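You operate a simulated robot arm through the tools that you are given. There is no shell and no other tool.

You are at the controls of a simulated robot arm. One attempt, no reset.

JOB
Brush the yellow card clean, then put it away in the stock box.
Fine: use the yellow brush and put it back; close the box with the pink lid. Set down upright: yellow brush. What is to be rubbed or washed off counts as gone when no trace of it is left.

It is judged by the outcome, as a careful person would: the job done as asked, and still so three seconds after it is handed in. It fails if anything else is knocked over, pushed out of place, dropped, spilled or broken. Lids that push on must go on centred and level and be pressed home; caps that screw on are set level and turned clockwise until they are tight.

ROBOT AND FRAMES
A 6-joint arm with a fingered hand, fixed in place. Base frame: the origin is on the floor under the middle of its stand, x ahead of it, y to its left, z up; the work surface is at about z = 74. Lengths are in cm, angles in rad, forces in N, time in s.
With the tool pointing down near the work surface it reaches from about 34 to 74 cm from the base axis. Its first joint turns from -2.007 to 2.007 rad. Payload 4 kg.
The TCP is the grasp point between the finger pads, 2.6 cm short of the fingertips. In the tool frame z runs along the fingers and y along their closing line. The gripper opens to 13.2 cm; its body begins 7.3 cm behind the TCP. The gripper is a hand of 4 fingers: y runs from the thumb to the fingers, the wrist lies at [0, 0, -23.9] in the tool frame, and closing takes about 1.5 s.
Orientation is told as [roll, pitch, yaw] about the base's x, y, z axes, in that order, counted from this pose: with the fingers straight down and closing along the base's y, the tool's x points along the base's -x, its y along +y and its z along -z.

CONTROLS
- The arm moves only by the tool drive_tool. Its argument "series" is a list that holds one entry, the list of rows, each a list of 6 numbers: the shift along the tool's x, y, z in units of 25 mm (1.0 is 25 mm), then the turn, a rotation vector about the tool's x, y, z in units of 6 degrees (1.0 is 6 degrees). In form: [[[dx, dy, dz, rx, ry, rz], ...]]. A call has 1 to 20 rows; each row shifts and turns the commanded pose from where the row before left it, along the tool's axes as they then stand. "hand" is the gripper command, from -1 (fully open) to 1 (shut), values between in proportion, set as the call begins (left out, the last holds). A call with a number of a shift or a turn outside -1 to 1 is refused whole. Each row takes 0.2 s and may step no farther than 5 cm and 0.15 rad from the row before; otherwise, or with a gripper value out of range, the whole call is refused. A pose out of reach is approached as far as the arm can. The call stops where the force on the tool passes 40 N (or 10 N more than at its start, if that is more) or the arm is blocked; 0.2 s more then pass. Each finger travels about 15.3 cm/s and halts on what it meets, pressing with about 28 N; the grip force reading is that of the motor and also rises with nothing between the fingers. The clock runs only during rows and for 0.2 s after the last one: add rows that do not move to give the fingers time. It gives the time, the measured TCP pose, the force on the tool (base axes), the opening and the grip force at its end, in the units of the frame above (readings bear some noise), with the torque about the TCP (base axes, N m) and any sound that the robot's microphone picked up.
- Cameras (640 x 400 px; columns grow to the right, rows downward): "scene" is fixed at [5.03, 50.25, 154.61]; the picture's right is [-0.55, -0.83, 0.00], its down [-0.78, 0.52, -0.35] and it looks along [0.29, -0.20, -0.94] (base axes); focal length 318 px, centre (320, 200). "wrist" rides on the gripper at [6.8, 0.2, -9.7] in the tool frame; the picture's right is [-0.03, 1.00, 0.00], its down [-0.82, -0.02, -0.58] and it looks along [-0.58, -0.01, 0.82] (tool axes); focal length 270 px, centre (320, 200). There is no depth. A picture from a camera that has moved, and an enlarged one, comes with that camera's place and axes in the base frame and with its lens.
- capture(camera): a new picture of that camera. The clock stands still meanwhile.
- slide_trunk(by): slides the trunk up (or, below 0, down) by that many cm; the arm rides with it, the base frame stays. It gives what a move gives, with no picture.
- hand_shape(shape): the hand has 4 fingers and takes this shape, open, in about a second: jaw (thumb against the fingers, like two jaws); tri (thumb and two fingers); tip (a fingertip pinch); poke (one finger out to press); point (the index stretched); flat (the hand flat); cup (the hand cupped); fist (a fist). The gripper value then closes the fingers along that shape, each until it touches; the sizes above hold for jaw. It gives what a move gives, with no picture.
- zoom(camera, box): a new picture of the part [left, top, right, bottom] of that camera's present view, enlarged. The clock stands still meanwhile.
- close_job(): hands the job in; it is judged then, once.

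Places have to be worked out from the pictures, the camera data and where the tool is seen. Open the gripper and draw the arm clear of the work before you hand the job in, unless the task says otherwise.

The tools are called after "Call:" as name(argument=value, ...) on one line, values as JSON. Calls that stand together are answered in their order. drive_tool: Moves the arm, as the interface text tells. Its arguments: {"type":"object","properties":{"series":{"type":"array","items":{"type":"array","items":{"type":"array","items":{"type":"number"}}}},"hand":{"type":"number"}},"required":["series"]} The other tools are called the same way: slide_trunk (by) moves the trunk up or down; hand_shape (shape) gives the hand a shape; capture (camera) takes a picture; zoom (camera, box) takes an enlarged picture of a part of a camera's view; close_job () hands the job in.

At the start:

```text
time: 0.0
tcp_pos: [37.39, 35.51, 108.9]
ee_rot: [0.001, 0.0, 0.001]
wrist_force: [0.1, 0.8, -0.7]
wrist_torque: [-0.01, 0.02, 0.0]
finger_gap: 13.21
finger_force: 0.1
shape: jaw
trunk travel left (down, up): [-82.5, 16.5]
```

scene: 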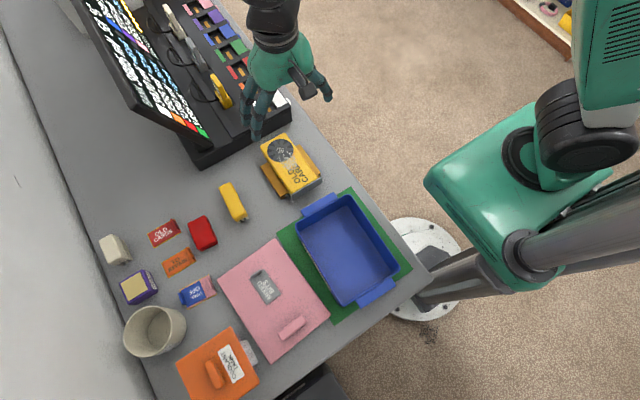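
wrist: 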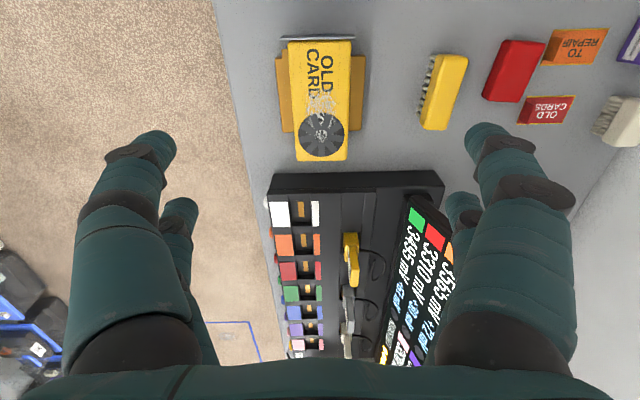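

I'll begin by looking more closely at the scene to identify the card, the brush, the box and the lid.

Call:
zoom(camera="scene", box=[240, 110, 340, 210])

Call:
zoom(camera="scene", box=[200, 180, 440, 380])

Call:
zoom(camera="scene", box=[80, 170, 280, 400])

Call:
zoom(camera="wrist", box=[220, 10, 640, 200])

```text
4.00 times, centred on (290, 160) of scene
camera zoom: at [5.03, 50.25, 154.61], right [-0.55, -0.83, 0.0], down [-0.78, 0.52, -0.35], along [0.29, -0.2, -0.94], focal length 1272 px, centre (440, 360)
```

zoom: 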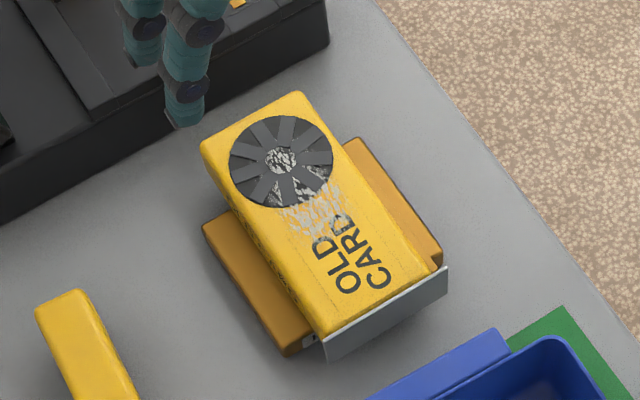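

```text
2.00 times, centred on (320, 280) of scene
camera zoom: at [5.03, 50.25, 154.61], right [-0.55, -0.83, 0.0], down [-0.78, 0.52, -0.35], along [0.29, -0.2, -0.94], focal length 636 px, centre (320, 40)
```

zoom: 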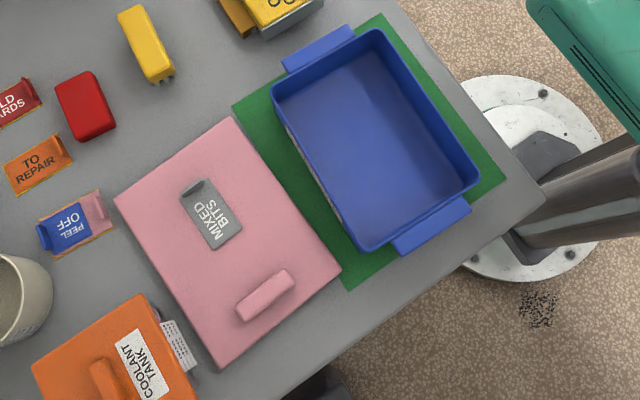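

```text
1.74 times, centred on (180, 285) of scene
camera zoom: at [5.03, 50.25, 154.61], right [-0.55, -0.83, 0.0], down [-0.78, 0.52, -0.35], along [0.29, -0.2, -0.94], focal length 553 px, centre (564, 52)
```

zoom: 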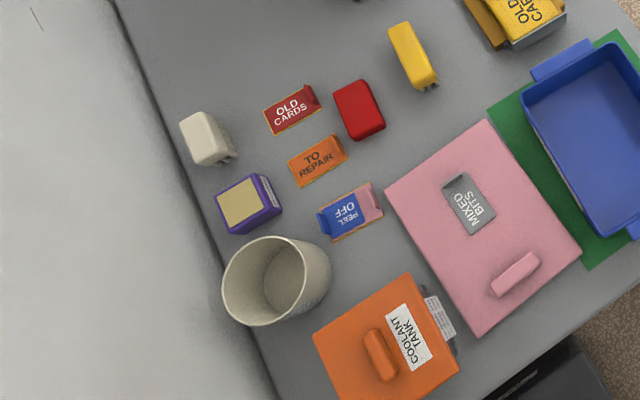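

```text
1.52 times, centred on (430, 105) of wrist
camera zoom: at [30.6, 35.56, 118.71], right [0.03, 1.0, 0.0], down [0.82, -0.02, 0.58], along [0.58, -0.01, -0.82], focal length 412 px, centre (152, 345)
```

zoom: 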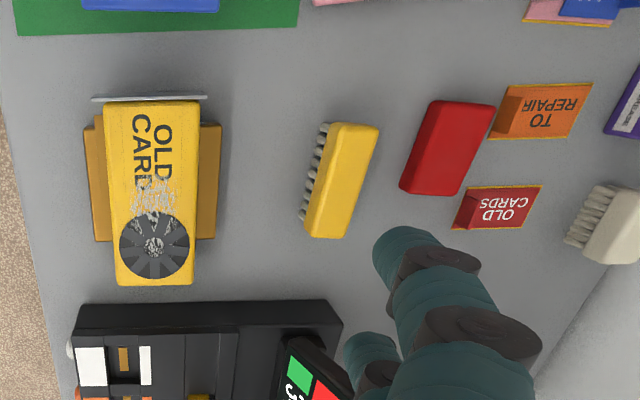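

The card (yellow, with fan and whitish dust) sits near (42, 35.6) with its top at about z=80. The brush stands on its bristles near (41, 53), the blue box is near (15, 36.5) and the pink lid near (15, 57). I'll move the arm up and back toward the base to get wrist views of these things.

Call:
drive_tool(series=[[[1, 0.3, 0, 0, 0, 0], [1, 0.3, 0, 0, 0, 0], [1, 0.3, 0, 0, 0, 0], [1, 0.3, 0, 0, 0, 0], [1, 0.3, 0, 0, 0, 0], [1, 0.3, 0, 0, 0, 0], [0, 0, 0, 0, 0, 0]]], hand=-1)

Call:
capture(camera="wrist")

Call:
capture(camera="scene")

```text
time: 1.6
tcp_pos: [22.42, 40.1, 109.05]
ee_rot: [0.0, 0.001, 0.0]
wrist_force: [-0.3, -1.1, -0.6]
wrist_torque: [-0.04, 0.05, -0.04]
finger_gap: 13.18
finger_force: 0.0
shape: jaw
trunk travel left (down, up): [-82.5, 16.5]
```

```text
taken
camera wrist: at [15.72, 40.15, 118.68], right [0.03, 1.0, 0.0], down [0.82, -0.02, 0.58], along [0.58, -0.01, -0.82], focal length 270 px, centre (320, 200)
```

wrist: 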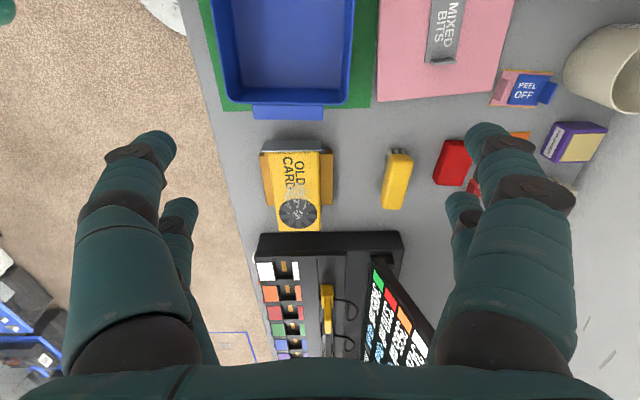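

```text
taken
```

scene: 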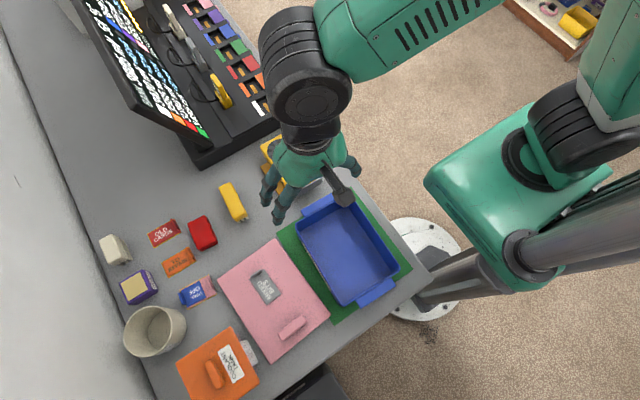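

From here the card, box and lid are all visible. I'll enlarge the card and bracket, and the box.

Call:
zoom(camera="wrist", box=[220, 120, 440, 250])

Call:
zoom(camera="wrist", box=[190, 0, 550, 125])

```text
2.91 times, centred on (330, 185) of wrist
camera zoom: at [15.72, 40.15, 118.68], right [0.03, 1.0, 0.0], down [0.82, -0.02, 0.58], along [0.58, -0.01, -0.82], focal length 786 px, centre (291, 244)
```

zoom: 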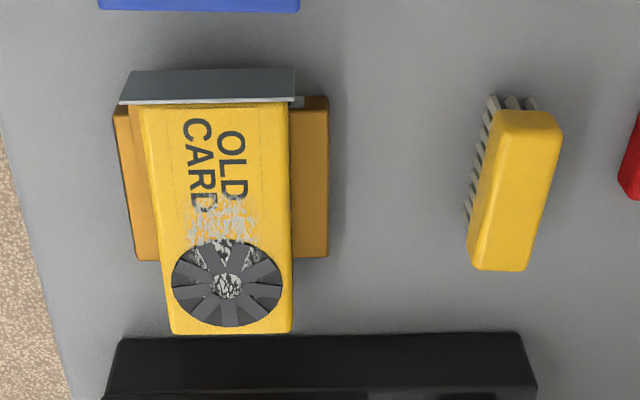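

```text
1.78 times, centred on (370, 62) of wrist
camera zoom: at [15.72, 40.15, 118.68], right [0.03, 1.0, 0.0], down [0.82, -0.02, 0.58], along [0.58, -0.01, -0.82], focal length 480 px, centre (231, 444)
```

zoom: 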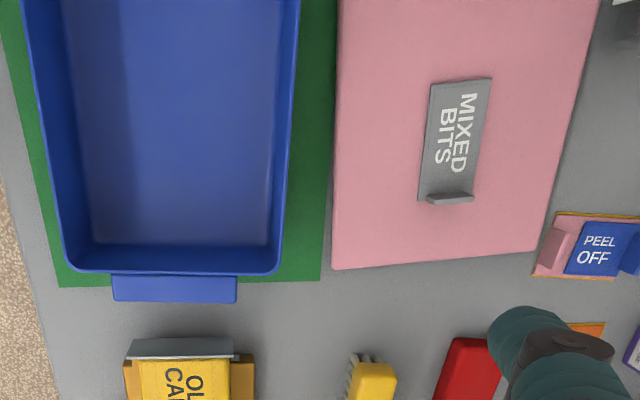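

The card seems to be a box with a metal bracket lying on an amber pad. Now I'll move further back so the box and the whole lid are in the wrist view for triangulation.

Call:
drive_tool(series=[[[1, 0.3, 0, 0, 0, 0], [1, 0.3, 0, 0, 0, 0], [1, 0.3, 0, 0, 0, 0], [1, 0.3, 0, 0, 0, 0], [1, 0.3, 0, 0, 0, 0], [1, 0.3, 0, 0, 0, 0], [1, 0.3, 0, 0, 0, 0], [1, 0.3, 0, 0, 0, 0], [1, 0.3, 0, 0, 0, 0], [1, 0.3, 0, 0, 0, 0], [0, 0, 0, 0, 0, 0]]])

Call:
capture(camera="wrist")

Call:
capture(camera="scene")

```text
time: 4.0
tcp_pos: [-2.67, 47.44, 108.99]
ee_rot: [0.0, 0.0, -0.002]
wrist_force: [0.5, -0.5, -0.4]
wrist_torque: [-0.02, -0.01, 0.0]
finger_gap: 13.17
finger_force: 0.1
shape: jaw
trunk travel left (down, up): [-82.5, 16.5]
```

```text
taken
camera wrist: at [-9.41, 47.57, 118.67], right [0.03, 1.0, 0.0], down [0.82, -0.02, 0.58], along [0.58, -0.01, -0.82], focal length 270 px, centre (320, 200)
```

wrist: 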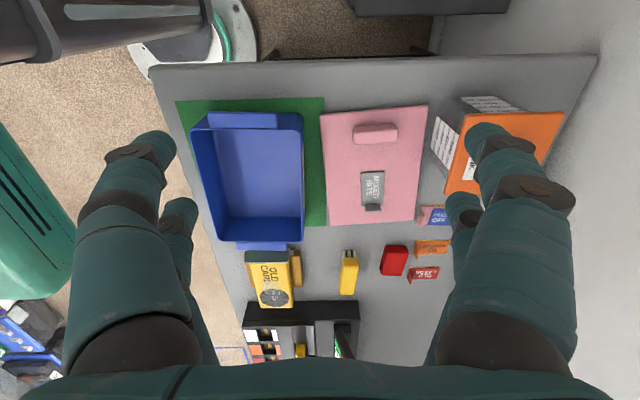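

```text
taken
```

scene: 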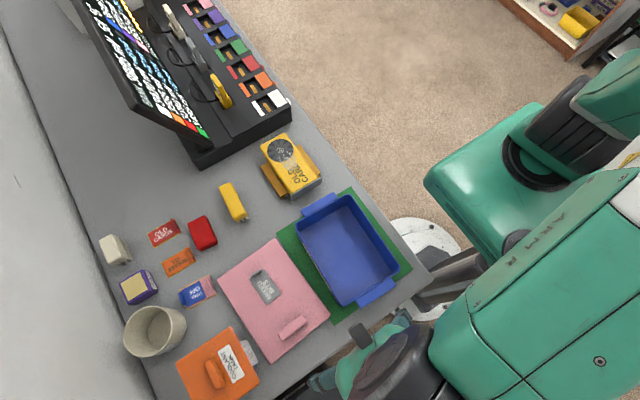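

Now I'll enlarge the box, the lid and the card from this viewpoint.

Call:
zoom(camera="wrist", box=[160, 80, 340, 260])

Call:
zoom(camera="wrist", box=[300, 80, 460, 240])

Call:
zoom(camera="wrist", box=[220, 220, 380, 330])

Call:
zoom(camera="scene", box=[270, 180, 420, 320])

```text
2.22 times, centred on (250, 170) of wrist
camera zoom: at [-9.41, 47.57, 118.67], right [0.03, 1.0, 0.0], down [0.82, -0.02, 0.58], along [0.58, -0.01, -0.82], focal length 601 px, centre (476, 267)
```

zoom: 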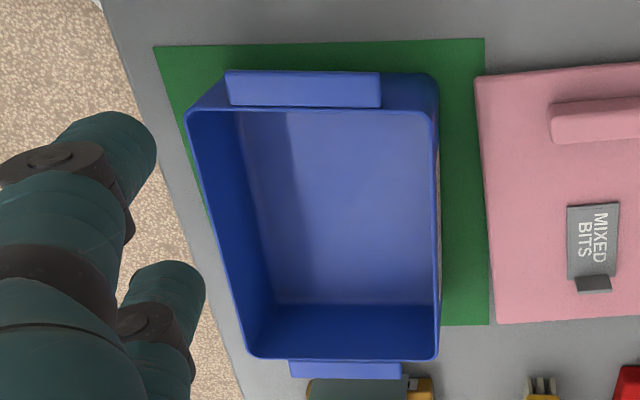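

```text
2.50 times, centred on (380, 160) of wrist
camera zoom: at [-9.41, 47.57, 118.67], right [0.03, 1.0, 0.0], down [0.82, -0.02, 0.58], along [0.58, -0.01, -0.82], focal length 676 px, centre (170, 300)
```

zoom: 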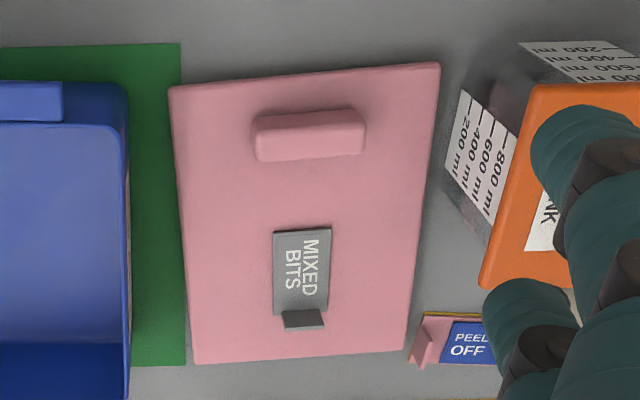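

```text
3.64 times, centred on (300, 275) of wrist
camera zoom: at [-9.41, 47.57, 118.67], right [0.03, 1.0, 0.0], down [0.82, -0.02, 0.58], along [0.58, -0.01, -0.82], focal length 983 px, centre (393, -73)
```

zoom: 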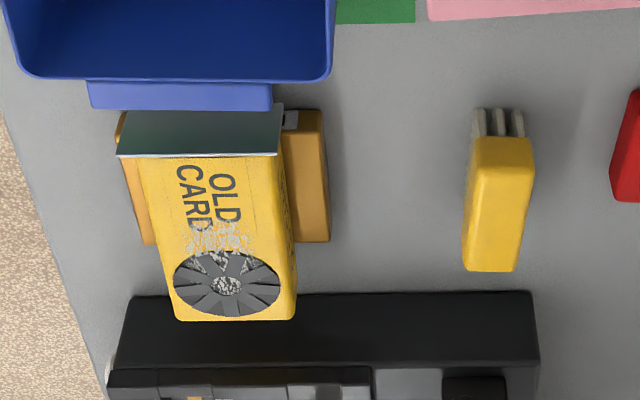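

```text
2.86 times, centred on (345, 250) of scene
camera zoom: at [5.03, 50.25, 154.61], right [-0.55, -0.83, 0.0], down [-0.78, 0.52, -0.35], along [0.29, -0.2, -0.94], focal length 908 px, centre (249, 57)
```

zoom: 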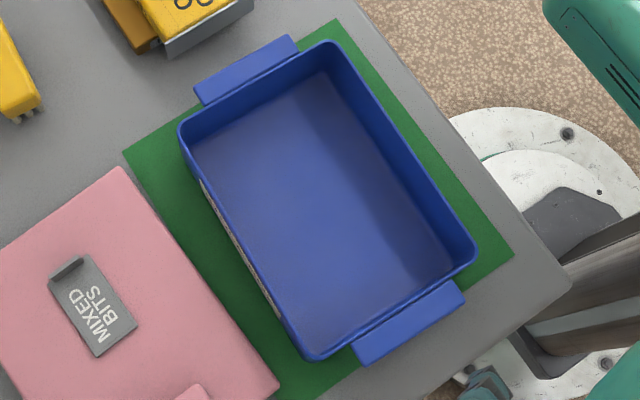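

Triangulated estimates:
- Box rim: x 4–25.5, y 28.3–44.5, z about 82.
- Lid: centred at (15.4, 56.7), yaw about +0.065.
- Brush: centred at (40.9, 52.9), yaw about -0.055, top about z 78.5.

I'll go above the brush with a half-closed hand so the fingers clear the red item.

Call:
drive_tool(series=[[[-0.968, 0.1213, 0, 0, 0, 0], [-0.968, 0.1213, 0, 0, 0, 0], [-0.968, 0.1213, 0, 0, 0, 0], [-0.968, 0.1213, 0, 0, 0, 0], [-0.968, 0.1213, 0, 0, 0, 0], [-0.968, 0.1213, 0, 0, 0, 0], [-0.968, 0.1213, 0, 0, 0, 0], [-0.968, 0.1213, 0, 0, 0, 0], [-0.968, 0.1213, 0, 0, 0, 0], [-0.968, 0.1213, 0, 0, 0, 0], [-0.968, 0.1213, 0, 0, 0, 0], [-0.968, 0.1213, 0, 0, 0, 0], [-0.968, 0.1213, 0, 0, 0, 0], [-0.968, 0.1213, 0, 0, 0, 0], [-0.968, 0.1213, 0, 0, 0, 0], [-0.968, 0.1213, 0, 0, 0, 0], [-0.968, 0.1213, 0, 0, 0, 0], [-0.968, 0.1213, 0, 0, 0, 0], [0, 0, 0, 0, 0, 0.525]]], hand=0)

Call:
capture(camera="wrist")

Call:
capture(camera="scene")

```text
time: 8.0
tcp_pos: [40.99, 52.84, 109.08]
ee_rot: [0.001, 0.001, -0.055]
wrist_force: [0.3, -0.7, -0.4]
wrist_torque: [0.0, -0.01, 0.01]
finger_gap: 6.66
finger_force: 0.0
shape: jaw
trunk travel left (down, up): [-82.5, 16.5]
```

```text
taken
camera wrist: at [34.22, 53.32, 118.67], right [0.08, 1.0, 0.0], down [0.81, -0.07, 0.58], along [0.58, -0.05, -0.82], focal length 270 px, centre (320, 200)
```

wrist: 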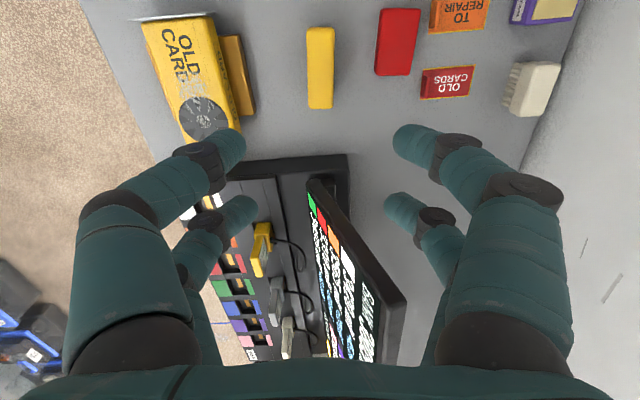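

```text
taken
```

scene: 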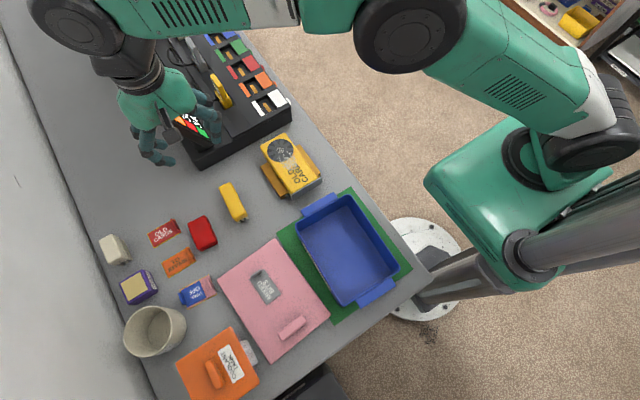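

The brush appears centred under the hand and aligned (columns 307–333, forward centre about 6.85 against TCP 6.8). I'll descend to just above it and check.

Call:
drive_tool(series=[[[0, 0, 1, 0, 0, 0], [0, 0, 1, 0, 0, 0], [0, 0, 1, 0, 0, 0], [0, 0, 1, 0, 0, 0], [0, 0, 1, 0, 0, 0], [0, 0, 1, 0, 0, 0], [0, 0, 1, 0, 0, 0], [0, 0, 1, 0, 0, 0], [0, 0, 1, 0, 0, 0], [0, 0, 1, 0, 0, 0], [0, 0, 0, 0, 0, 0]]])

Call:
capture(camera="wrist")

Call:
zoom(camera="scene", box=[140, 130, 340, 250])

```text
time: 10.4
tcp_pos: [41.03, 52.81, 83.91]
ee_rot: [0.0, -0.002, -0.054]
wrist_force: [-0.4, -0.3, -0.5]
wrist_torque: [-0.02, -0.01, 0.0]
finger_gap: 6.64
finger_force: 0.0
shape: jaw
trunk travel left (down, up): [-82.5, 16.5]
```

```text
taken
camera wrist: at [34.21, 53.32, 93.6], right [0.08, 1.0, 0.0], down [0.81, -0.07, 0.58], along [0.58, -0.05, -0.82], focal length 270 px, centre (320, 200)
```

wrist: 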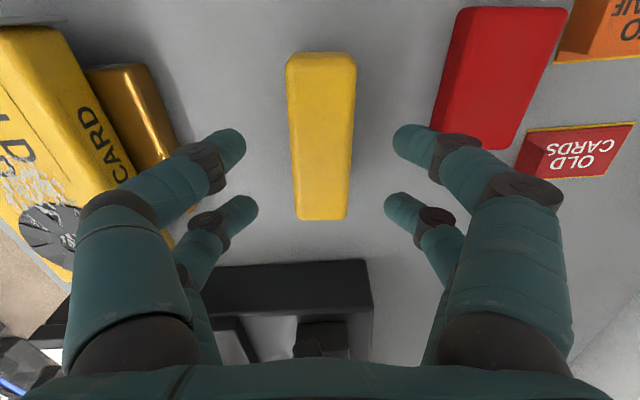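

```text
3.20 times, centred on (240, 190) of scene
camera zoom: at [5.03, 50.25, 154.61], right [-0.55, -0.83, 0.0], down [-0.78, 0.52, -0.35], along [0.29, -0.2, -0.94], focal length 1017 px, centre (576, 232)
```

zoom: 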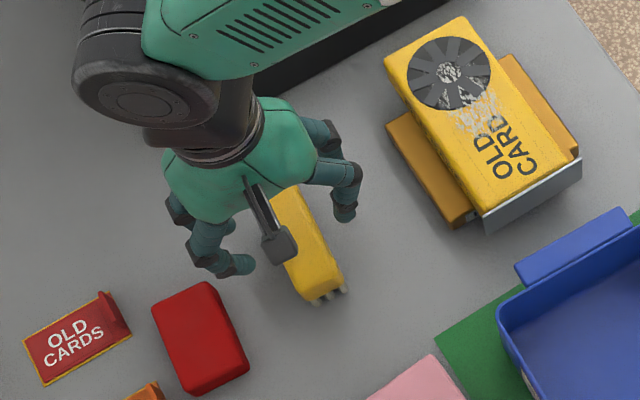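

The brush is centred between the fingers, with its top at about z=79. I'll lower to TCP z≈78.2 and close on the block.

Call:
drive_tool(series=[[[0, 0, 0.8, 0, 0, 0], [0, 0, 0.8, 0, 0, 0], [0, 0, 0.684, 0, 0, 0], [0, 0, 0, 0, 0, 0]]])

Call:
capture(camera="wrist")

```text
time: 11.4
tcp_pos: [40.98, 52.79, 78.24]
ee_rot: [-0.001, -0.001, -0.054]
wrist_force: [0.5, 0.6, -0.5]
wrist_torque: [0.0, 0.01, 0.02]
finger_gap: 6.66
finger_force: 0.0
shape: jaw
trunk travel left (down, up): [-82.5, 16.5]
```

```text
taken
camera wrist: at [34.22, 53.33, 87.91], right [0.08, 1.0, 0.0], down [0.81, -0.07, 0.58], along [0.58, -0.05, -0.82], focal length 270 px, centre (320, 200)
```

wrist: 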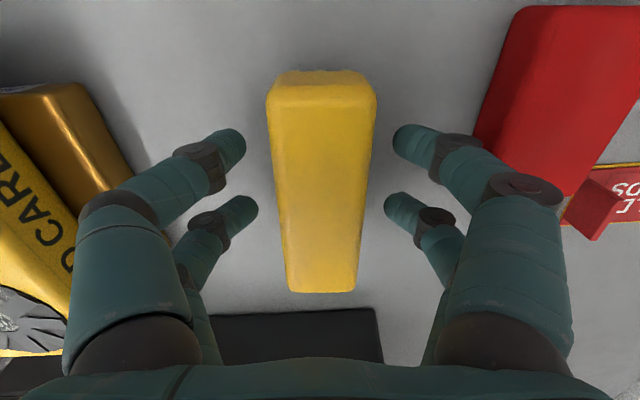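

The brush lies between the fingers with nothing touching. I'll close the hand gently and hold for the fingers to settle.

Call:
drive_tool(series=[[[0, 0, 0, 0, 0, 0], [0, 0, 0, 0, 0, 0], [0, 0, 0, 0, 0, 0], [0, 0, 0, 0, 0, 0], [0, 0, 0, 0, 0, 0], [0, 0, 0, 0, 0, 0], [0, 0, 0, 0, 0, 0], [0, 0, 0, 0, 0, 0]]], hand=1)

Call:
capture(camera="wrist")

```text
time: 13.2
tcp_pos: [40.8, 52.84, 78.2]
ee_rot: [0.0, 0.0, -0.053]
wrist_force: [-0.1, -0.8, -0.3]
wrist_torque: [0.02, 0.0, 0.0]
finger_gap: 2.9
finger_force: 27.9
shape: jaw
trunk travel left (down, up): [-82.5, 16.5]
```

```text
taken
camera wrist: at [34.22, 53.33, 87.93], right [0.08, 1.0, 0.0], down [0.81, -0.07, 0.58], along [0.58, -0.05, -0.82], focal length 270 px, centre (320, 200)
```

wrist: 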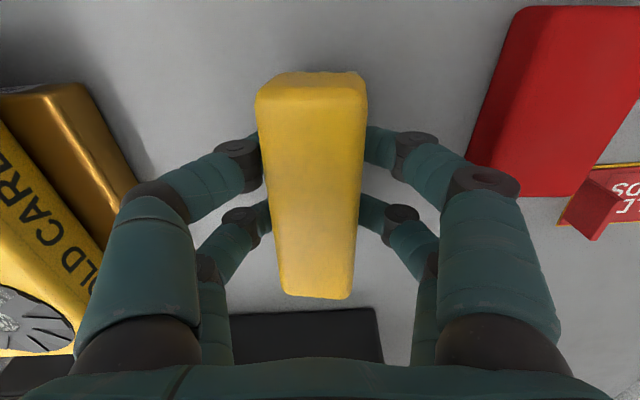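

Gripped (gap 2.9, 28 N), and the brush shifted about 0.35 cm toward -y while closing, which I'll undo when putting it back. I'll lift 12 cm and check.

Call:
drive_tool(series=[[[0, 0, -0.3, 0, 0, 0], [0, 0, -0.6, 0, 0, 0], [0, 0, -1, 0, 0, 0], [0, 0, -1, 0, 0, 0], [0, 0, -1, 0, 0, 0], [0, 0, -0.9, 0, 0, 0], [0, 0, 0, 0, 0, 0]]])

Call:
capture(camera="wrist")

Call:
zoom(camera="scene", box=[140, 130, 340, 250])

```text
time: 14.8
tcp_pos: [40.91, 52.99, 90.26]
ee_rot: [0.001, -0.001, -0.052]
wrist_force: [0.2, 0.3, -0.7]
wrist_torque: [-0.01, -0.01, 0.03]
finger_gap: 2.9
finger_force: 28.1
shape: jaw
trunk travel left (down, up): [-82.5, 16.5]
```

```text
taken
camera wrist: at [34.13, 53.33, 100.03], right [0.08, 1.0, 0.0], down [0.81, -0.07, 0.58], along [0.58, -0.05, -0.82], focal length 270 px, centre (320, 200)
```

wrist: 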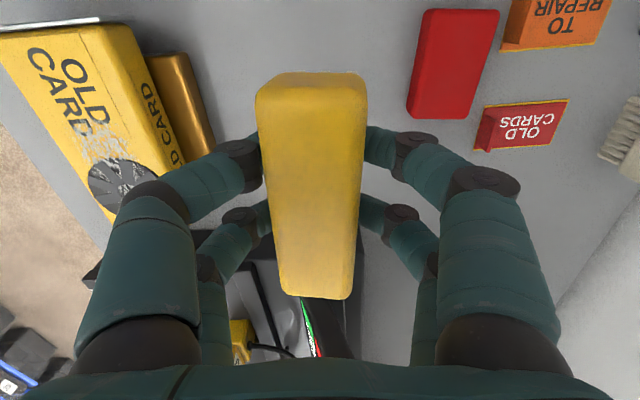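

```text
3.20 times, centred on (240, 190) of scene
camera zoom: at [5.03, 50.25, 154.61], right [-0.55, -0.83, 0.0], down [-0.78, 0.52, -0.35], along [0.29, -0.2, -0.94], focal length 1017 px, centre (576, 232)
```

zoom: 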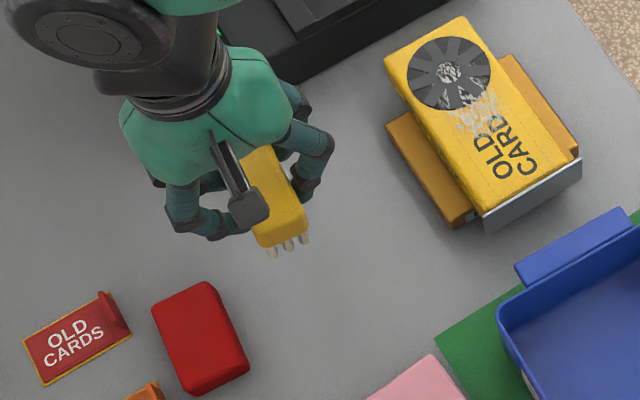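

The brush is held firmly. Now I carry it across to above the dusty end of the card at about (43.5, 35.9), squaring the yaw.

Call:
drive_tool(series=[[[0, 0, 0, 0, 0, -0.5], [-0.149, -0.977, 0, 0, 0, 0], [-0.149, -0.977, 0, 0, 0, 0], [-0.149, -0.977, 0, 0, 0, 0], [-0.149, -0.977, 0, 0, 0, 0], [-0.149, -0.977, 0, 0, 0, 0], [-0.149, -0.977, 0, 0, 0, 0], [-0.149, -0.977, 0, 0, 0, 0], [0, 0, 0, 0, 0, 0]]])

Call:
capture(camera="wrist")

Call:
zoom(camera="scene", box=[200, 90, 380, 220])

```text
time: 16.8
tcp_pos: [43.4, 35.64, 90.44]
ee_rot: [-0.001, -0.001, -0.002]
wrist_force: [-0.2, -0.5, -0.8]
wrist_torque: [0.03, -0.02, 0.01]
finger_gap: 2.91
finger_force: 28.2
shape: jaw
trunk travel left (down, up): [-82.5, 16.5]
```

```text
taken
camera wrist: at [36.69, 35.8, 100.09], right [0.03, 1.0, 0.0], down [0.82, -0.02, 0.58], along [0.58, -0.02, -0.82], focal length 270 px, centre (320, 200)
```

wrist: 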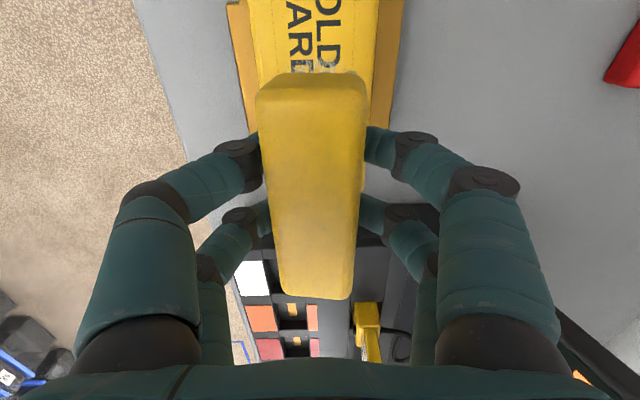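

```text
3.08 times, centred on (290, 155) of scene
camera zoom: at [5.03, 50.25, 154.61], right [-0.55, -0.83, 0.0], down [-0.78, 0.52, -0.35], along [0.29, -0.2, -0.94], focal length 978 px, centre (412, 338)
```

zoom: 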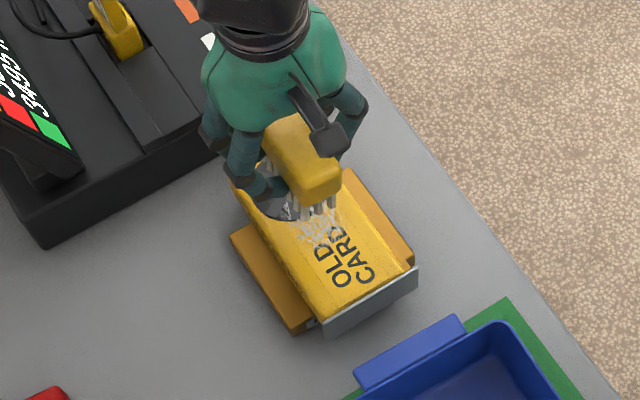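

The near bristle end is at about x=39 and y≈36. I lower until the bristles are about 0.8 cm above the card, then creep.

Call:
drive_tool(series=[[[0, 0, 0.8, 0, 0, 0], [0, 0, 0.8, 0, 0, 0], [0, 0, 0.6, 0, 0, 0], [0, 0, 0, 0, 0, 0]]])

Call:
zoom(camera="scene", box=[230, 110, 350, 200])

```text
time: 17.8
tcp_pos: [43.4, 35.87, 84.7]
ee_rot: [0.001, -0.001, -0.002]
wrist_force: [-0.1, -0.3, -1.4]
wrist_torque: [0.01, 0.02, 0.0]
finger_gap: 2.9
finger_force: 28.0
shape: jaw
trunk travel left (down, up): [-82.5, 16.5]
```

```text
4.44 times, centred on (290, 155) of scene
camera zoom: at [5.03, 50.25, 154.61], right [-0.55, -0.83, 0.0], down [-0.78, 0.52, -0.35], along [0.29, -0.2, -0.94], focal length 1413 px, centre (453, 400)
```

zoom: 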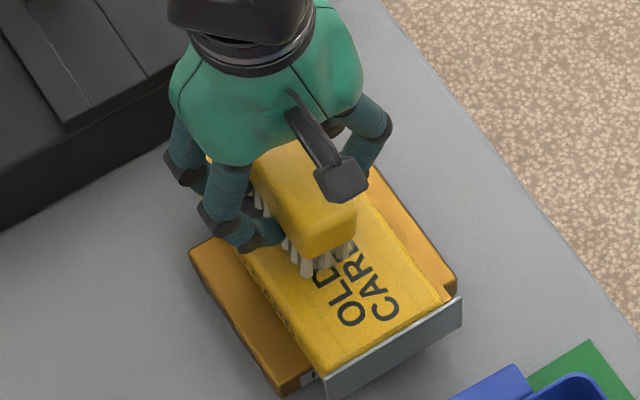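

Bristles are almost on the card. I creep down in small steps watching the force.

Call:
drive_tool(series=[[[0, 0, 0.1, 0, 0, 0], [0, 0, 0.1, 0, 0, 0], [0, 0, 0, 0, 0, 0]]])

```text
time: 18.6
tcp_pos: [43.55, 35.74, 84.33]
ee_rot: [0.0, 0.001, -0.003]
wrist_force: [-0.1, 0.4, -0.9]
wrist_torque: [0.0, 0.0, -0.02]
finger_gap: 2.92
finger_force: 28.2
shape: jaw
trunk travel left (down, up): [-82.5, 16.5]
```

No contact yet, so I continue creeping.

Call:
drive_tool(series=[[[0, 0, 0.1, 0, 0, 0], [0, 0, 0, 0, 0, 0]]])

Call:
zoom(camera="scene", box=[250, 125, 330, 185])

```text
time: 19.2
tcp_pos: [43.55, 35.74, 84.11]
ee_rot: [0.0, 0.0, -0.002]
wrist_force: [0.2, -0.2, -1.1]
wrist_torque: [0.01, -0.02, -0.03]
finger_gap: 2.89
finger_force: 28.4
shape: jaw
trunk travel left (down, up): [-82.5, 16.5]
```

```text
6.67 times, centred on (290, 155) of scene
camera zoom: at [5.03, 50.25, 154.61], right [-0.55, -0.83, 0.0], down [-0.78, 0.52, -0.35], along [0.29, -0.2, -0.94], focal length 2119 px, centre (520, 500)
```

zoom: 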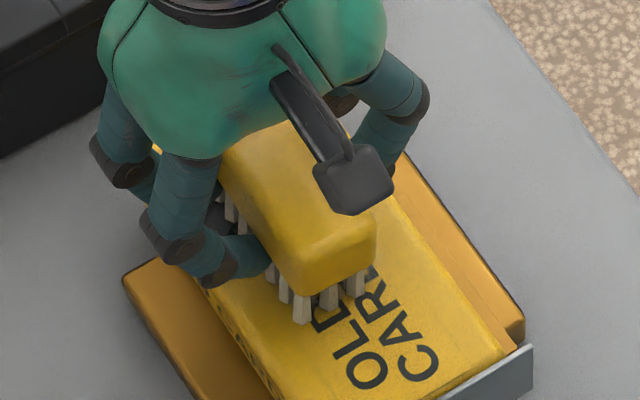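

Bristle tips are right at the surface but the force hasn't changed yet. I lower another couple of mm.

Call:
drive_tool(series=[[[0, 0, 0.08, 0, 0, 0], [0, 0, 0.06, 0, 0, 0], [0, 0, 0, 0, 0, 0]]])

```text
time: 20.0
tcp_pos: [43.49, 35.83, 83.75]
ee_rot: [0.001, -0.001, -0.002]
wrist_force: [-0.2, 1.7, 4.5]
wrist_torque: [0.01, 0.06, 0.01]
finger_gap: 2.89
finger_force: 28.3
shape: jaw
trunk travel left (down, up): [-82.5, 16.5]
```

Contact at about 5 N. I make a first gentle stroke across the card and then check its effect and whether the card stayed put.

Call:
drive_tool(series=[[[0, 0.2, 0, 0, 0, 0], [0, 0.2, 0, 0, 0, 0], [0, 0.2, 0, 0, 0, 0], [0, 0.2, 0, 0, 0, 0], [0, -0.2, 0, 0, 0, 0], [0, -0.2, 0, 0, 0, 0], [0, -0.2, 0, 0, 0, 0], [0, -0.2, 0, 0, 0, 0], [0, 0, 0, 0, 0, 0]]])

Call:
zoom(camera="scene", box=[250, 125, 330, 185])

```text
time: 22.0
tcp_pos: [43.34, 35.63, 83.62]
ee_rot: [0.0, 0.0, -0.004]
wrist_force: [-0.1, 0.2, 1.1]
wrist_torque: [0.02, 0.0, -0.03]
finger_gap: 2.9
finger_force: 28.1
shape: jaw
trunk travel left (down, up): [-82.5, 16.5]
```

```text
6.67 times, centred on (290, 155) of scene
camera zoom: at [5.03, 50.25, 154.61], right [-0.55, -0.83, 0.0], down [-0.78, 0.52, -0.35], along [0.29, -0.2, -0.94], focal length 2119 px, centre (520, 500)
```

zoom: 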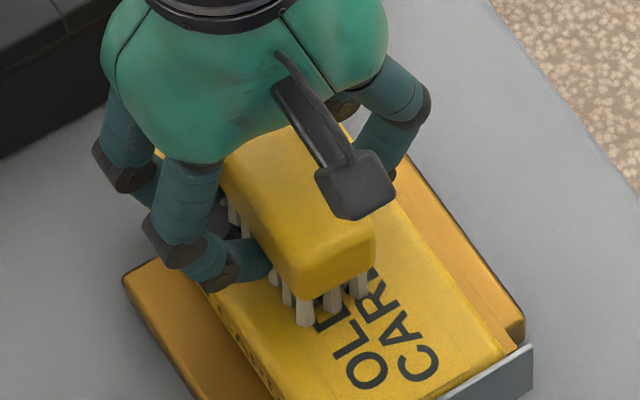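

The card hasn't moved and the pressure is light. I do a wider set of strokes over both sides with slightly more pressure.

Call:
drive_tool(series=[[[0, -0.2, 0.03, 0, 0, 0], [0, -0.2, 0, 0, 0, 0], [0, -0.2, 0, 0, 0, 0], [0, -0.2, 0, 0, 0, 0], [0, -0.2, 0, 0, 0, 0], [0, 0.2, 0, 0, 0, 0], [0, 0.2, 0, 0, 0, 0], [0, 0.2, 0, 0, 0, 0], [0, 0.2, 0, 0, 0, 0], [0, 0.2, 0, 0, 0, 0], [0, 0.2, 0, 0, 0, 0], [0, 0.2, 0, 0, 0, 0], [0, 0.2, 0, 0, 0, 0], [0, 0.2, 0, 0, 0, 0], [0, -0.2, 0, 0, 0, 0], [0, -0.2, 0, 0, 0, 0], [0, -0.2, 0, 0, 0, 0], [0, -0.2, 0, 0, 0, 0], [0, 0, 0, 0, 0, 0]]])

Call:
zoom(camera="scene", box=[250, 125, 330, 185])

```text
time: 26.0
tcp_pos: [43.44, 35.81, 83.54]
ee_rot: [0.0, 0.0, -0.004]
wrist_force: [0.2, 0.0, -1.0]
wrist_torque: [0.01, 0.01, 0.04]
finger_gap: 2.92
finger_force: 27.9
shape: jaw
trunk travel left (down, up): [-82.5, 16.5]
```

```text
6.67 times, centred on (290, 155) of scene
camera zoom: at [5.03, 50.25, 154.61], right [-0.55, -0.83, 0.0], down [-0.78, 0.52, -0.35], along [0.29, -0.2, -0.94], focal length 2119 px, centre (520, 500)
```

zoom: 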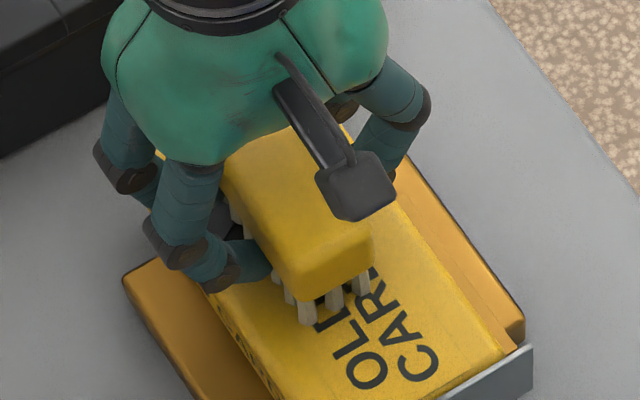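

The force has fallen to about zero, so contact was light. I lift off and look at the card to see what's left.

Call:
drive_tool(series=[[[0, 0, -0.8, 0, 0, 0], [0, 0, -1, 0, 0, 0], [0, 1, -1, 0, 0, 0], [0, 1, -1, 0, 0, 0], [0, 1, 0, 0, 0, 0], [0, 1, 0, 0, 0, 0], [0, 1, 0, 0, 0, 0], [0, 0, 0, 0, 0, 0]]])

Call:
zoom(camera="scene", box=[240, 115, 340, 205])

Call:
capture(camera="wrist")

```text
time: 27.8
tcp_pos: [43.45, 48.26, 93.04]
ee_rot: [0.002, 0.001, -0.002]
wrist_force: [0.0, 1.1, -1.2]
wrist_torque: [-0.01, -0.02, -0.02]
finger_gap: 2.89
finger_force: 27.7
shape: jaw
trunk travel left (down, up): [-82.5, 16.5]
```

```text
4.44 times, centred on (290, 160) of scene
camera zoom: at [5.03, 50.25, 154.61], right [-0.55, -0.83, 0.0], down [-0.78, 0.52, -0.35], along [0.29, -0.2, -0.94], focal length 1413 px, centre (453, 378)
```

zoom: 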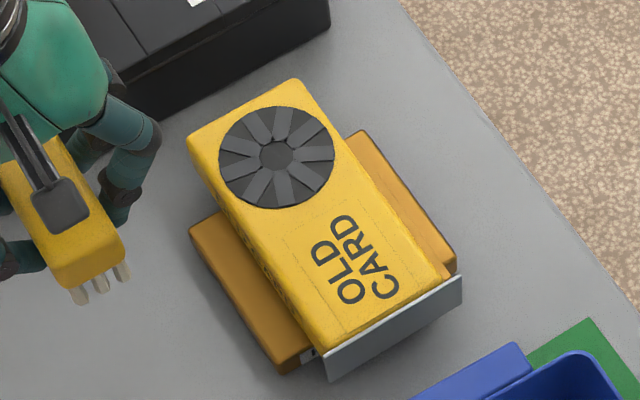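

```text
taken
camera wrist: at [36.71, 48.42, 102.79], right [0.03, 1.0, 0.0], down [0.82, -0.02, 0.58], along [0.58, -0.02, -0.82], focal length 270 px, centre (320, 200)
```

wrist: 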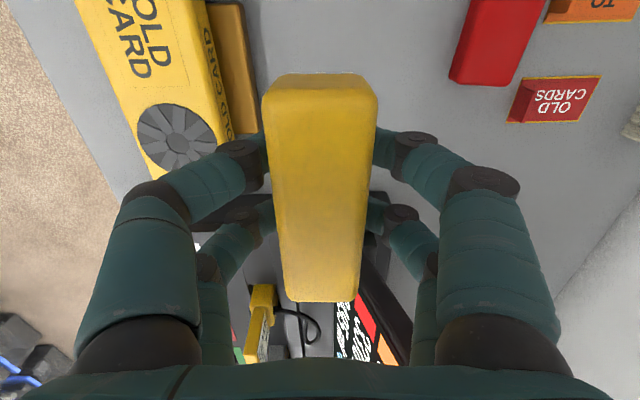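

The dust looks gone. I zoom in to make sure no trace remains on the card or in the fan.

Call:
zoom(camera="scene", box=[255, 130, 305, 170])

Call:
zoom(camera="scene", box=[275, 155, 325, 195])

Call:
zoom(camera="wrist", box=[70, 0, 270, 180])

```text
10.00 times, centred on (280, 150) of scene
camera zoom: at [5.03, 50.25, 154.61], right [-0.55, -0.83, 0.0], down [-0.78, 0.52, -0.35], along [0.29, -0.2, -0.94], focal length 3179 px, centre (720, 700)
```

zoom: 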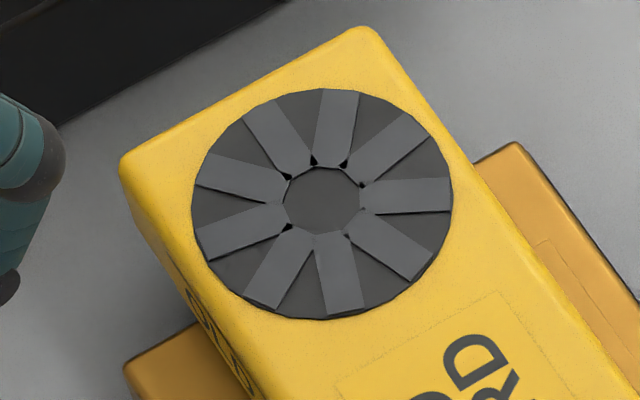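

```text
10.00 times, centred on (300, 175) of scene
camera zoom: at [5.03, 50.25, 154.61], right [-0.55, -0.83, 0.0], down [-0.78, 0.52, -0.35], along [0.29, -0.2, -0.94], focal length 3179 px, centre (520, 450)
```

zoom: 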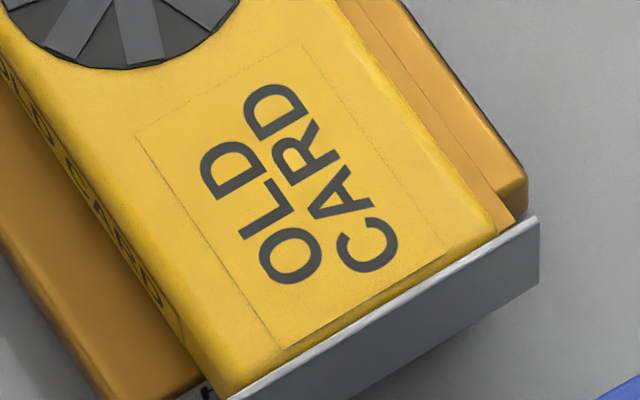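

```text
2.22 times, centred on (170, 90) of wrist
camera zoom: at [36.71, 48.42, 102.79], right [0.03, 1.0, 0.0], down [0.82, -0.02, 0.58], along [0.58, -0.02, -0.82], focal length 601 px, centre (653, 444)
```

zoom: 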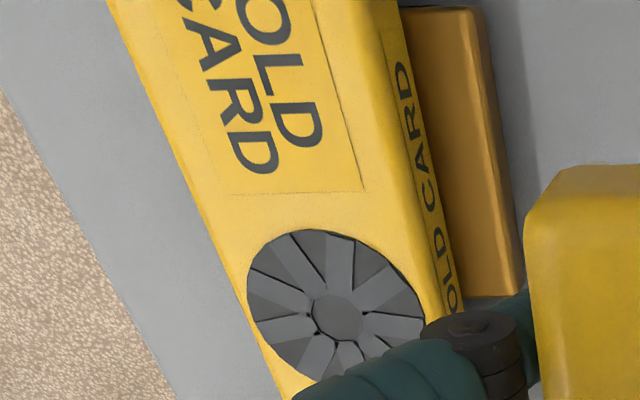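

The card is clean and hasn't moved. Now I return the brush: move to above its original spot (41.0, 52.85) with yaw -0.054.

Call:
drive_tool(series=[[[0.247, 0.459, 0, 0, 0, 0], [0.247, 0.459, 0, 0, 0, 0], [0.247, 0.459, 0, 0, 0, 0], [0.247, 0.459, 0, 0, 0, 0], [0, 0, 0, 0, 0, 0.5], [0, 0, 0, 0, 0, 0]]])

```text
time: 29.2
tcp_pos: [40.99, 52.88, 93.04]
ee_rot: [-0.002, 0.0, -0.056]
wrist_force: [-0.1, 0.4, -0.4]
wrist_torque: [0.01, -0.02, 0.0]
finger_gap: 2.88
finger_force: 28.0
shape: jaw
trunk travel left (down, up): [-82.5, 16.5]
```

I'm above the original spot; I descend to about z=78.9, a bit above expected contact.

Call:
drive_tool(series=[[[0, 0, 1, 0, 0, 0], [0, 0, 1, 0, 0, 0], [0, 0, 1, 0, 0, 0], [0, 0, 1, 0, 0, 0], [0, 0, 0.9, 0, 0, 0], [0, 0, 0.5, 0, 0, 0], [0, 0, 0.2, 0, 0, 0], [0, 0, 0, 0, 0, 0]]])

Call:
capture(camera="wrist")

Call:
zoom(camera="scene", box=[170, 150, 290, 240])

```text
time: 31.0
tcp_pos: [40.89, 52.78, 79.1]
ee_rot: [0.001, 0.001, -0.055]
wrist_force: [-0.3, -0.1, -1.2]
wrist_torque: [-0.01, 0.03, -0.02]
finger_gap: 2.88
finger_force: 28.1
shape: jaw
trunk travel left (down, up): [-82.5, 16.5]
```

```text
taken
camera wrist: at [34.3, 53.31, 88.8], right [0.08, 1.0, 0.0], down [0.81, -0.07, 0.58], along [0.58, -0.05, -0.82], focal length 270 px, centre (320, 200)
```

wrist: 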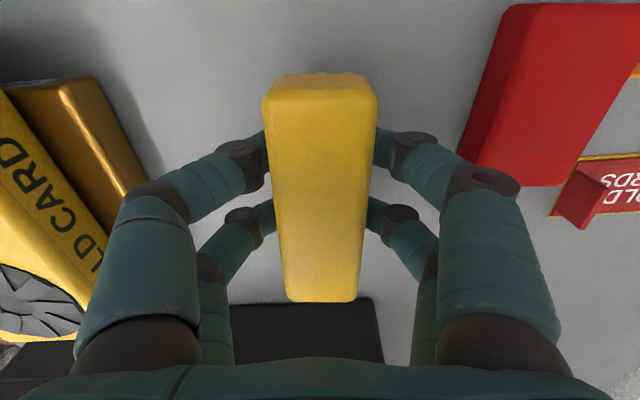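

```text
4.44 times, centred on (230, 195) of scene
camera zoom: at [5.03, 50.25, 154.61], right [-0.55, -0.83, 0.0], down [-0.78, 0.52, -0.35], along [0.29, -0.2, -0.94], focal length 1413 px, centre (720, 222)
```

zoom: 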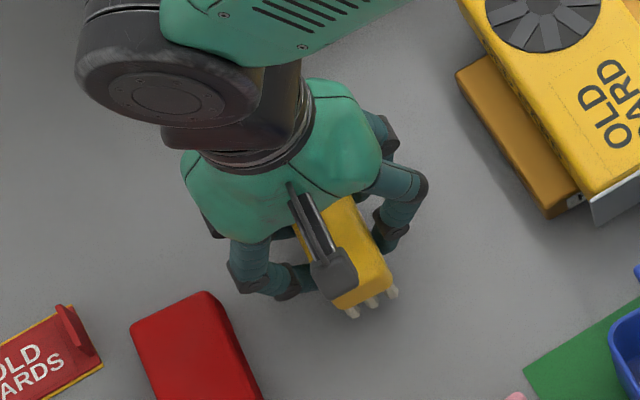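

About 1 cm to go. I creep down until light contact shows on the force reading.

Call:
drive_tool(series=[[[0, 0, 0.15, 0, 0, 0], [0, 0, 0.15, 0, 0, 0], [0, 0, 0.08, 0, 0, 0], [0, 0, 0, 0, 0, 0]]])

```text
time: 32.0
tcp_pos: [41.08, 52.82, 78.14]
ee_rot: [0.0, -0.001, -0.055]
wrist_force: [-0.3, -0.5, 0.3]
wrist_torque: [-0.01, 0.01, 0.02]
finger_gap: 2.9
finger_force: 28.0
shape: jaw
trunk travel left (down, up): [-82.5, 16.5]
```

Still only a hint of contact; a little further.

Call:
drive_tool(series=[[[0, 0, 0.06, 0, 0, 0], [0, 0, 0, 0, 0, 0]]])

```text
time: 32.6
tcp_pos: [41.07, 52.81, 77.93]
ee_rot: [0.001, -0.001, -0.054]
wrist_force: [-0.6, 0.2, -0.7]
wrist_torque: [0.0, -0.04, 0.01]
finger_gap: 2.9
finger_force: 27.9
shape: jaw
trunk travel left (down, up): [-82.5, 16.5]
```

Call:
drive_tool(series=[[[0, 0, 0.06, 0, 0, 0], [0, 0, 0.03, 0, 0, 0], [0, 0, 0, 0, 0, 0]]])

Call:
zoom(camera="scene", box=[200, 180, 270, 235])

```text
time: 33.4
tcp_pos: [40.98, 52.92, 77.79]
ee_rot: [0.001, -0.001, -0.053]
wrist_force: [0.8, 0.0, -0.3]
wrist_torque: [0.06, 0.01, 0.03]
finger_gap: 2.9
finger_force: 27.8
shape: jaw
trunk travel left (down, up): [-82.5, 16.5]
```

```text
7.27 times, centred on (235, 208) of scene
camera zoom: at [5.03, 50.25, 154.61], right [-0.55, -0.83, 0.0], down [-0.78, 0.52, -0.35], along [0.29, -0.2, -0.94], focal length 2312 px, centre (938, 146)
```

zoom: 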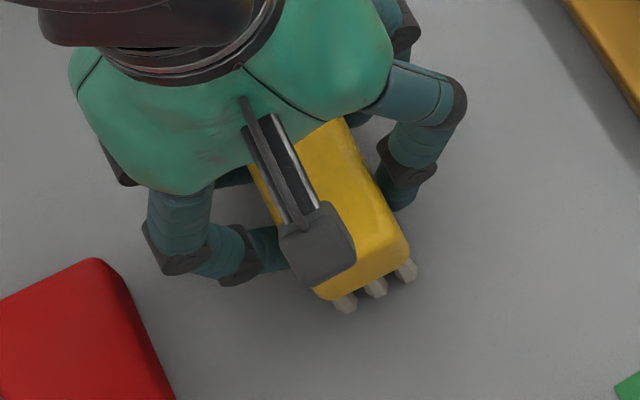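

The baseline while holding is about -1 N, so contact is about to start. I lower another 1–2 mm.

Call:
drive_tool(series=[[[0, 0, 0.05, 0, 0, 0], [0, 0, 0, 0, 0, 0]]])

```text
time: 34.0
tcp_pos: [41.05, 52.77, 77.68]
ee_rot: [-0.001, -0.001, -0.056]
wrist_force: [-0.2, -0.7, 2.8]
wrist_torque: [-0.03, 0.16, 0.01]
finger_gap: 2.88
finger_force: 28.2
shape: jaw
trunk travel left (down, up): [-82.5, 16.5]
```

Contact at the near end first (torque suggests a slight tilt). I press 1.5 mm more so the brush levels itself before release.

Call:
drive_tool(series=[[[0, 0, 0.04, 0, 0, 0], [0, 0, 0.03, 0, 0, 0], [0, 0, 0, 0, 0, 0]]])

```text
time: 34.8
tcp_pos: [41.02, 52.82, 77.71]
ee_rot: [0.002, -0.002, -0.053]
wrist_force: [-0.1, 0.4, 12.1]
wrist_torque: [-0.01, 0.11, 0.0]
finger_gap: 2.89
finger_force: 27.8
shape: jaw
trunk travel left (down, up): [-82.5, 16.5]
```

It's now bearing evenly. I relax the pressing force slightly, then open to the half-open gap.

Call:
drive_tool(series=[[[0, 0, -0.05, 0, 0, 0], [0, 0, 0, 0, 0, 0]]])

Call:
drive_tool(series=[[[0, 0, 0, 0, 0, 0], [0, 0, 0, 0, 0, 0], [0, 0, 0, 0, 0, 0], [0, 0, 0, 0, 0, 0]]], hand=0)

Call:
capture(camera="wrist")

```text
time: 35.4
tcp_pos: [41.0, 52.9, 77.59]
ee_rot: [0.003, 0.0, -0.055]
wrist_force: [1.7, 2.0, 9.4]
wrist_torque: [0.05, 0.08, -0.01]
finger_gap: 2.93
finger_force: 27.6
shape: jaw
trunk travel left (down, up): [-82.5, 16.5]
```

```text
time: 36.4
tcp_pos: [41.12, 52.93, 77.61]
ee_rot: [-0.001, -0.001, -0.054]
wrist_force: [-0.1, 0.3, 0.1]
wrist_torque: [-0.03, 0.0, -0.01]
finger_gap: 6.53
finger_force: 0.0
shape: jaw
trunk travel left (down, up): [-82.5, 16.5]
```

```text
taken
camera wrist: at [34.3, 53.34, 87.29], right [0.08, 1.0, 0.0], down [0.81, -0.07, 0.58], along [0.58, -0.05, -0.82], focal length 270 px, centre (320, 200)
```

wrist: 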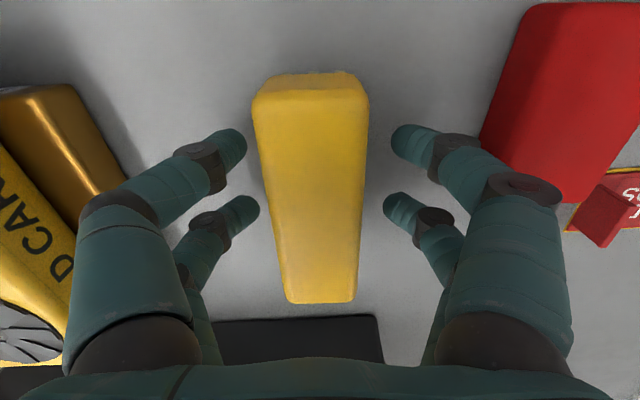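

Released. I rise straight up and check the brush from above.

Call:
drive_tool(series=[[[0, 0, -0.4, 0, 0, 0], [0, 0, -0.8, 0, 0, 0], [0, 0, -1, 0, 0, 0], [0, 0, -1, 0, 0, 0], [0, 0, -1, 0, 0, 0], [0, 0, -1, 0, 0, 0], [0, 0, -1, 0, 0, 0], [0, 0, -1, 0, 0, 0], [0, 0, -1, 0, 0, 0], [0, 0, 0, 0, 0, 0]]])

Call:
capture(camera="wrist")

Call:
zoom(camera="scene", box=[190, 130, 350, 240])

```text
time: 38.6
tcp_pos: [41.04, 52.92, 98.08]
ee_rot: [0.0, 0.0, -0.054]
wrist_force: [0.8, 0.0, 0.2]
wrist_torque: [0.02, 0.01, 0.03]
finger_gap: 6.55
finger_force: 0.1
shape: jaw
trunk travel left (down, up): [-82.5, 16.5]
```

```text
taken
camera wrist: at [34.21, 53.34, 107.8], right [0.08, 1.0, 0.0], down [0.81, -0.07, 0.58], along [0.58, -0.05, -0.82], focal length 270 px, centre (320, 200)
```

wrist: 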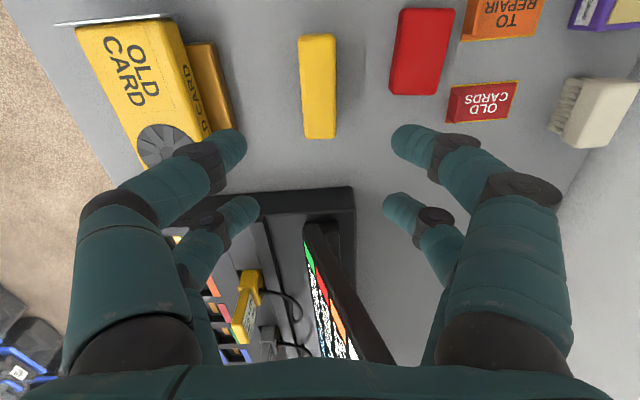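

```text
3.64 times, centred on (270, 185) of scene
camera zoom: at [5.03, 50.25, 154.61], right [-0.55, -0.83, 0.0], down [-0.78, 0.52, -0.35], along [0.29, -0.2, -0.94], focal length 1156 px, centre (502, 254)
```

zoom: 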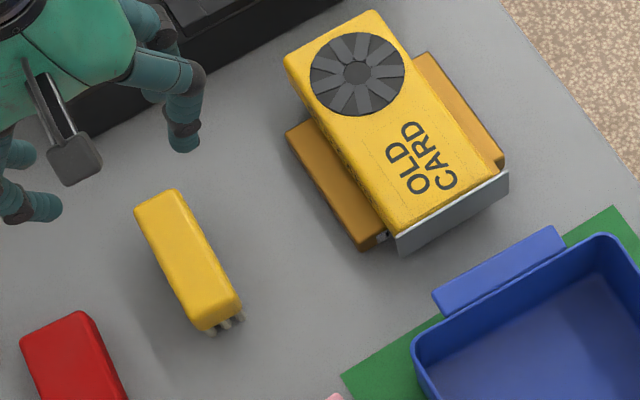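

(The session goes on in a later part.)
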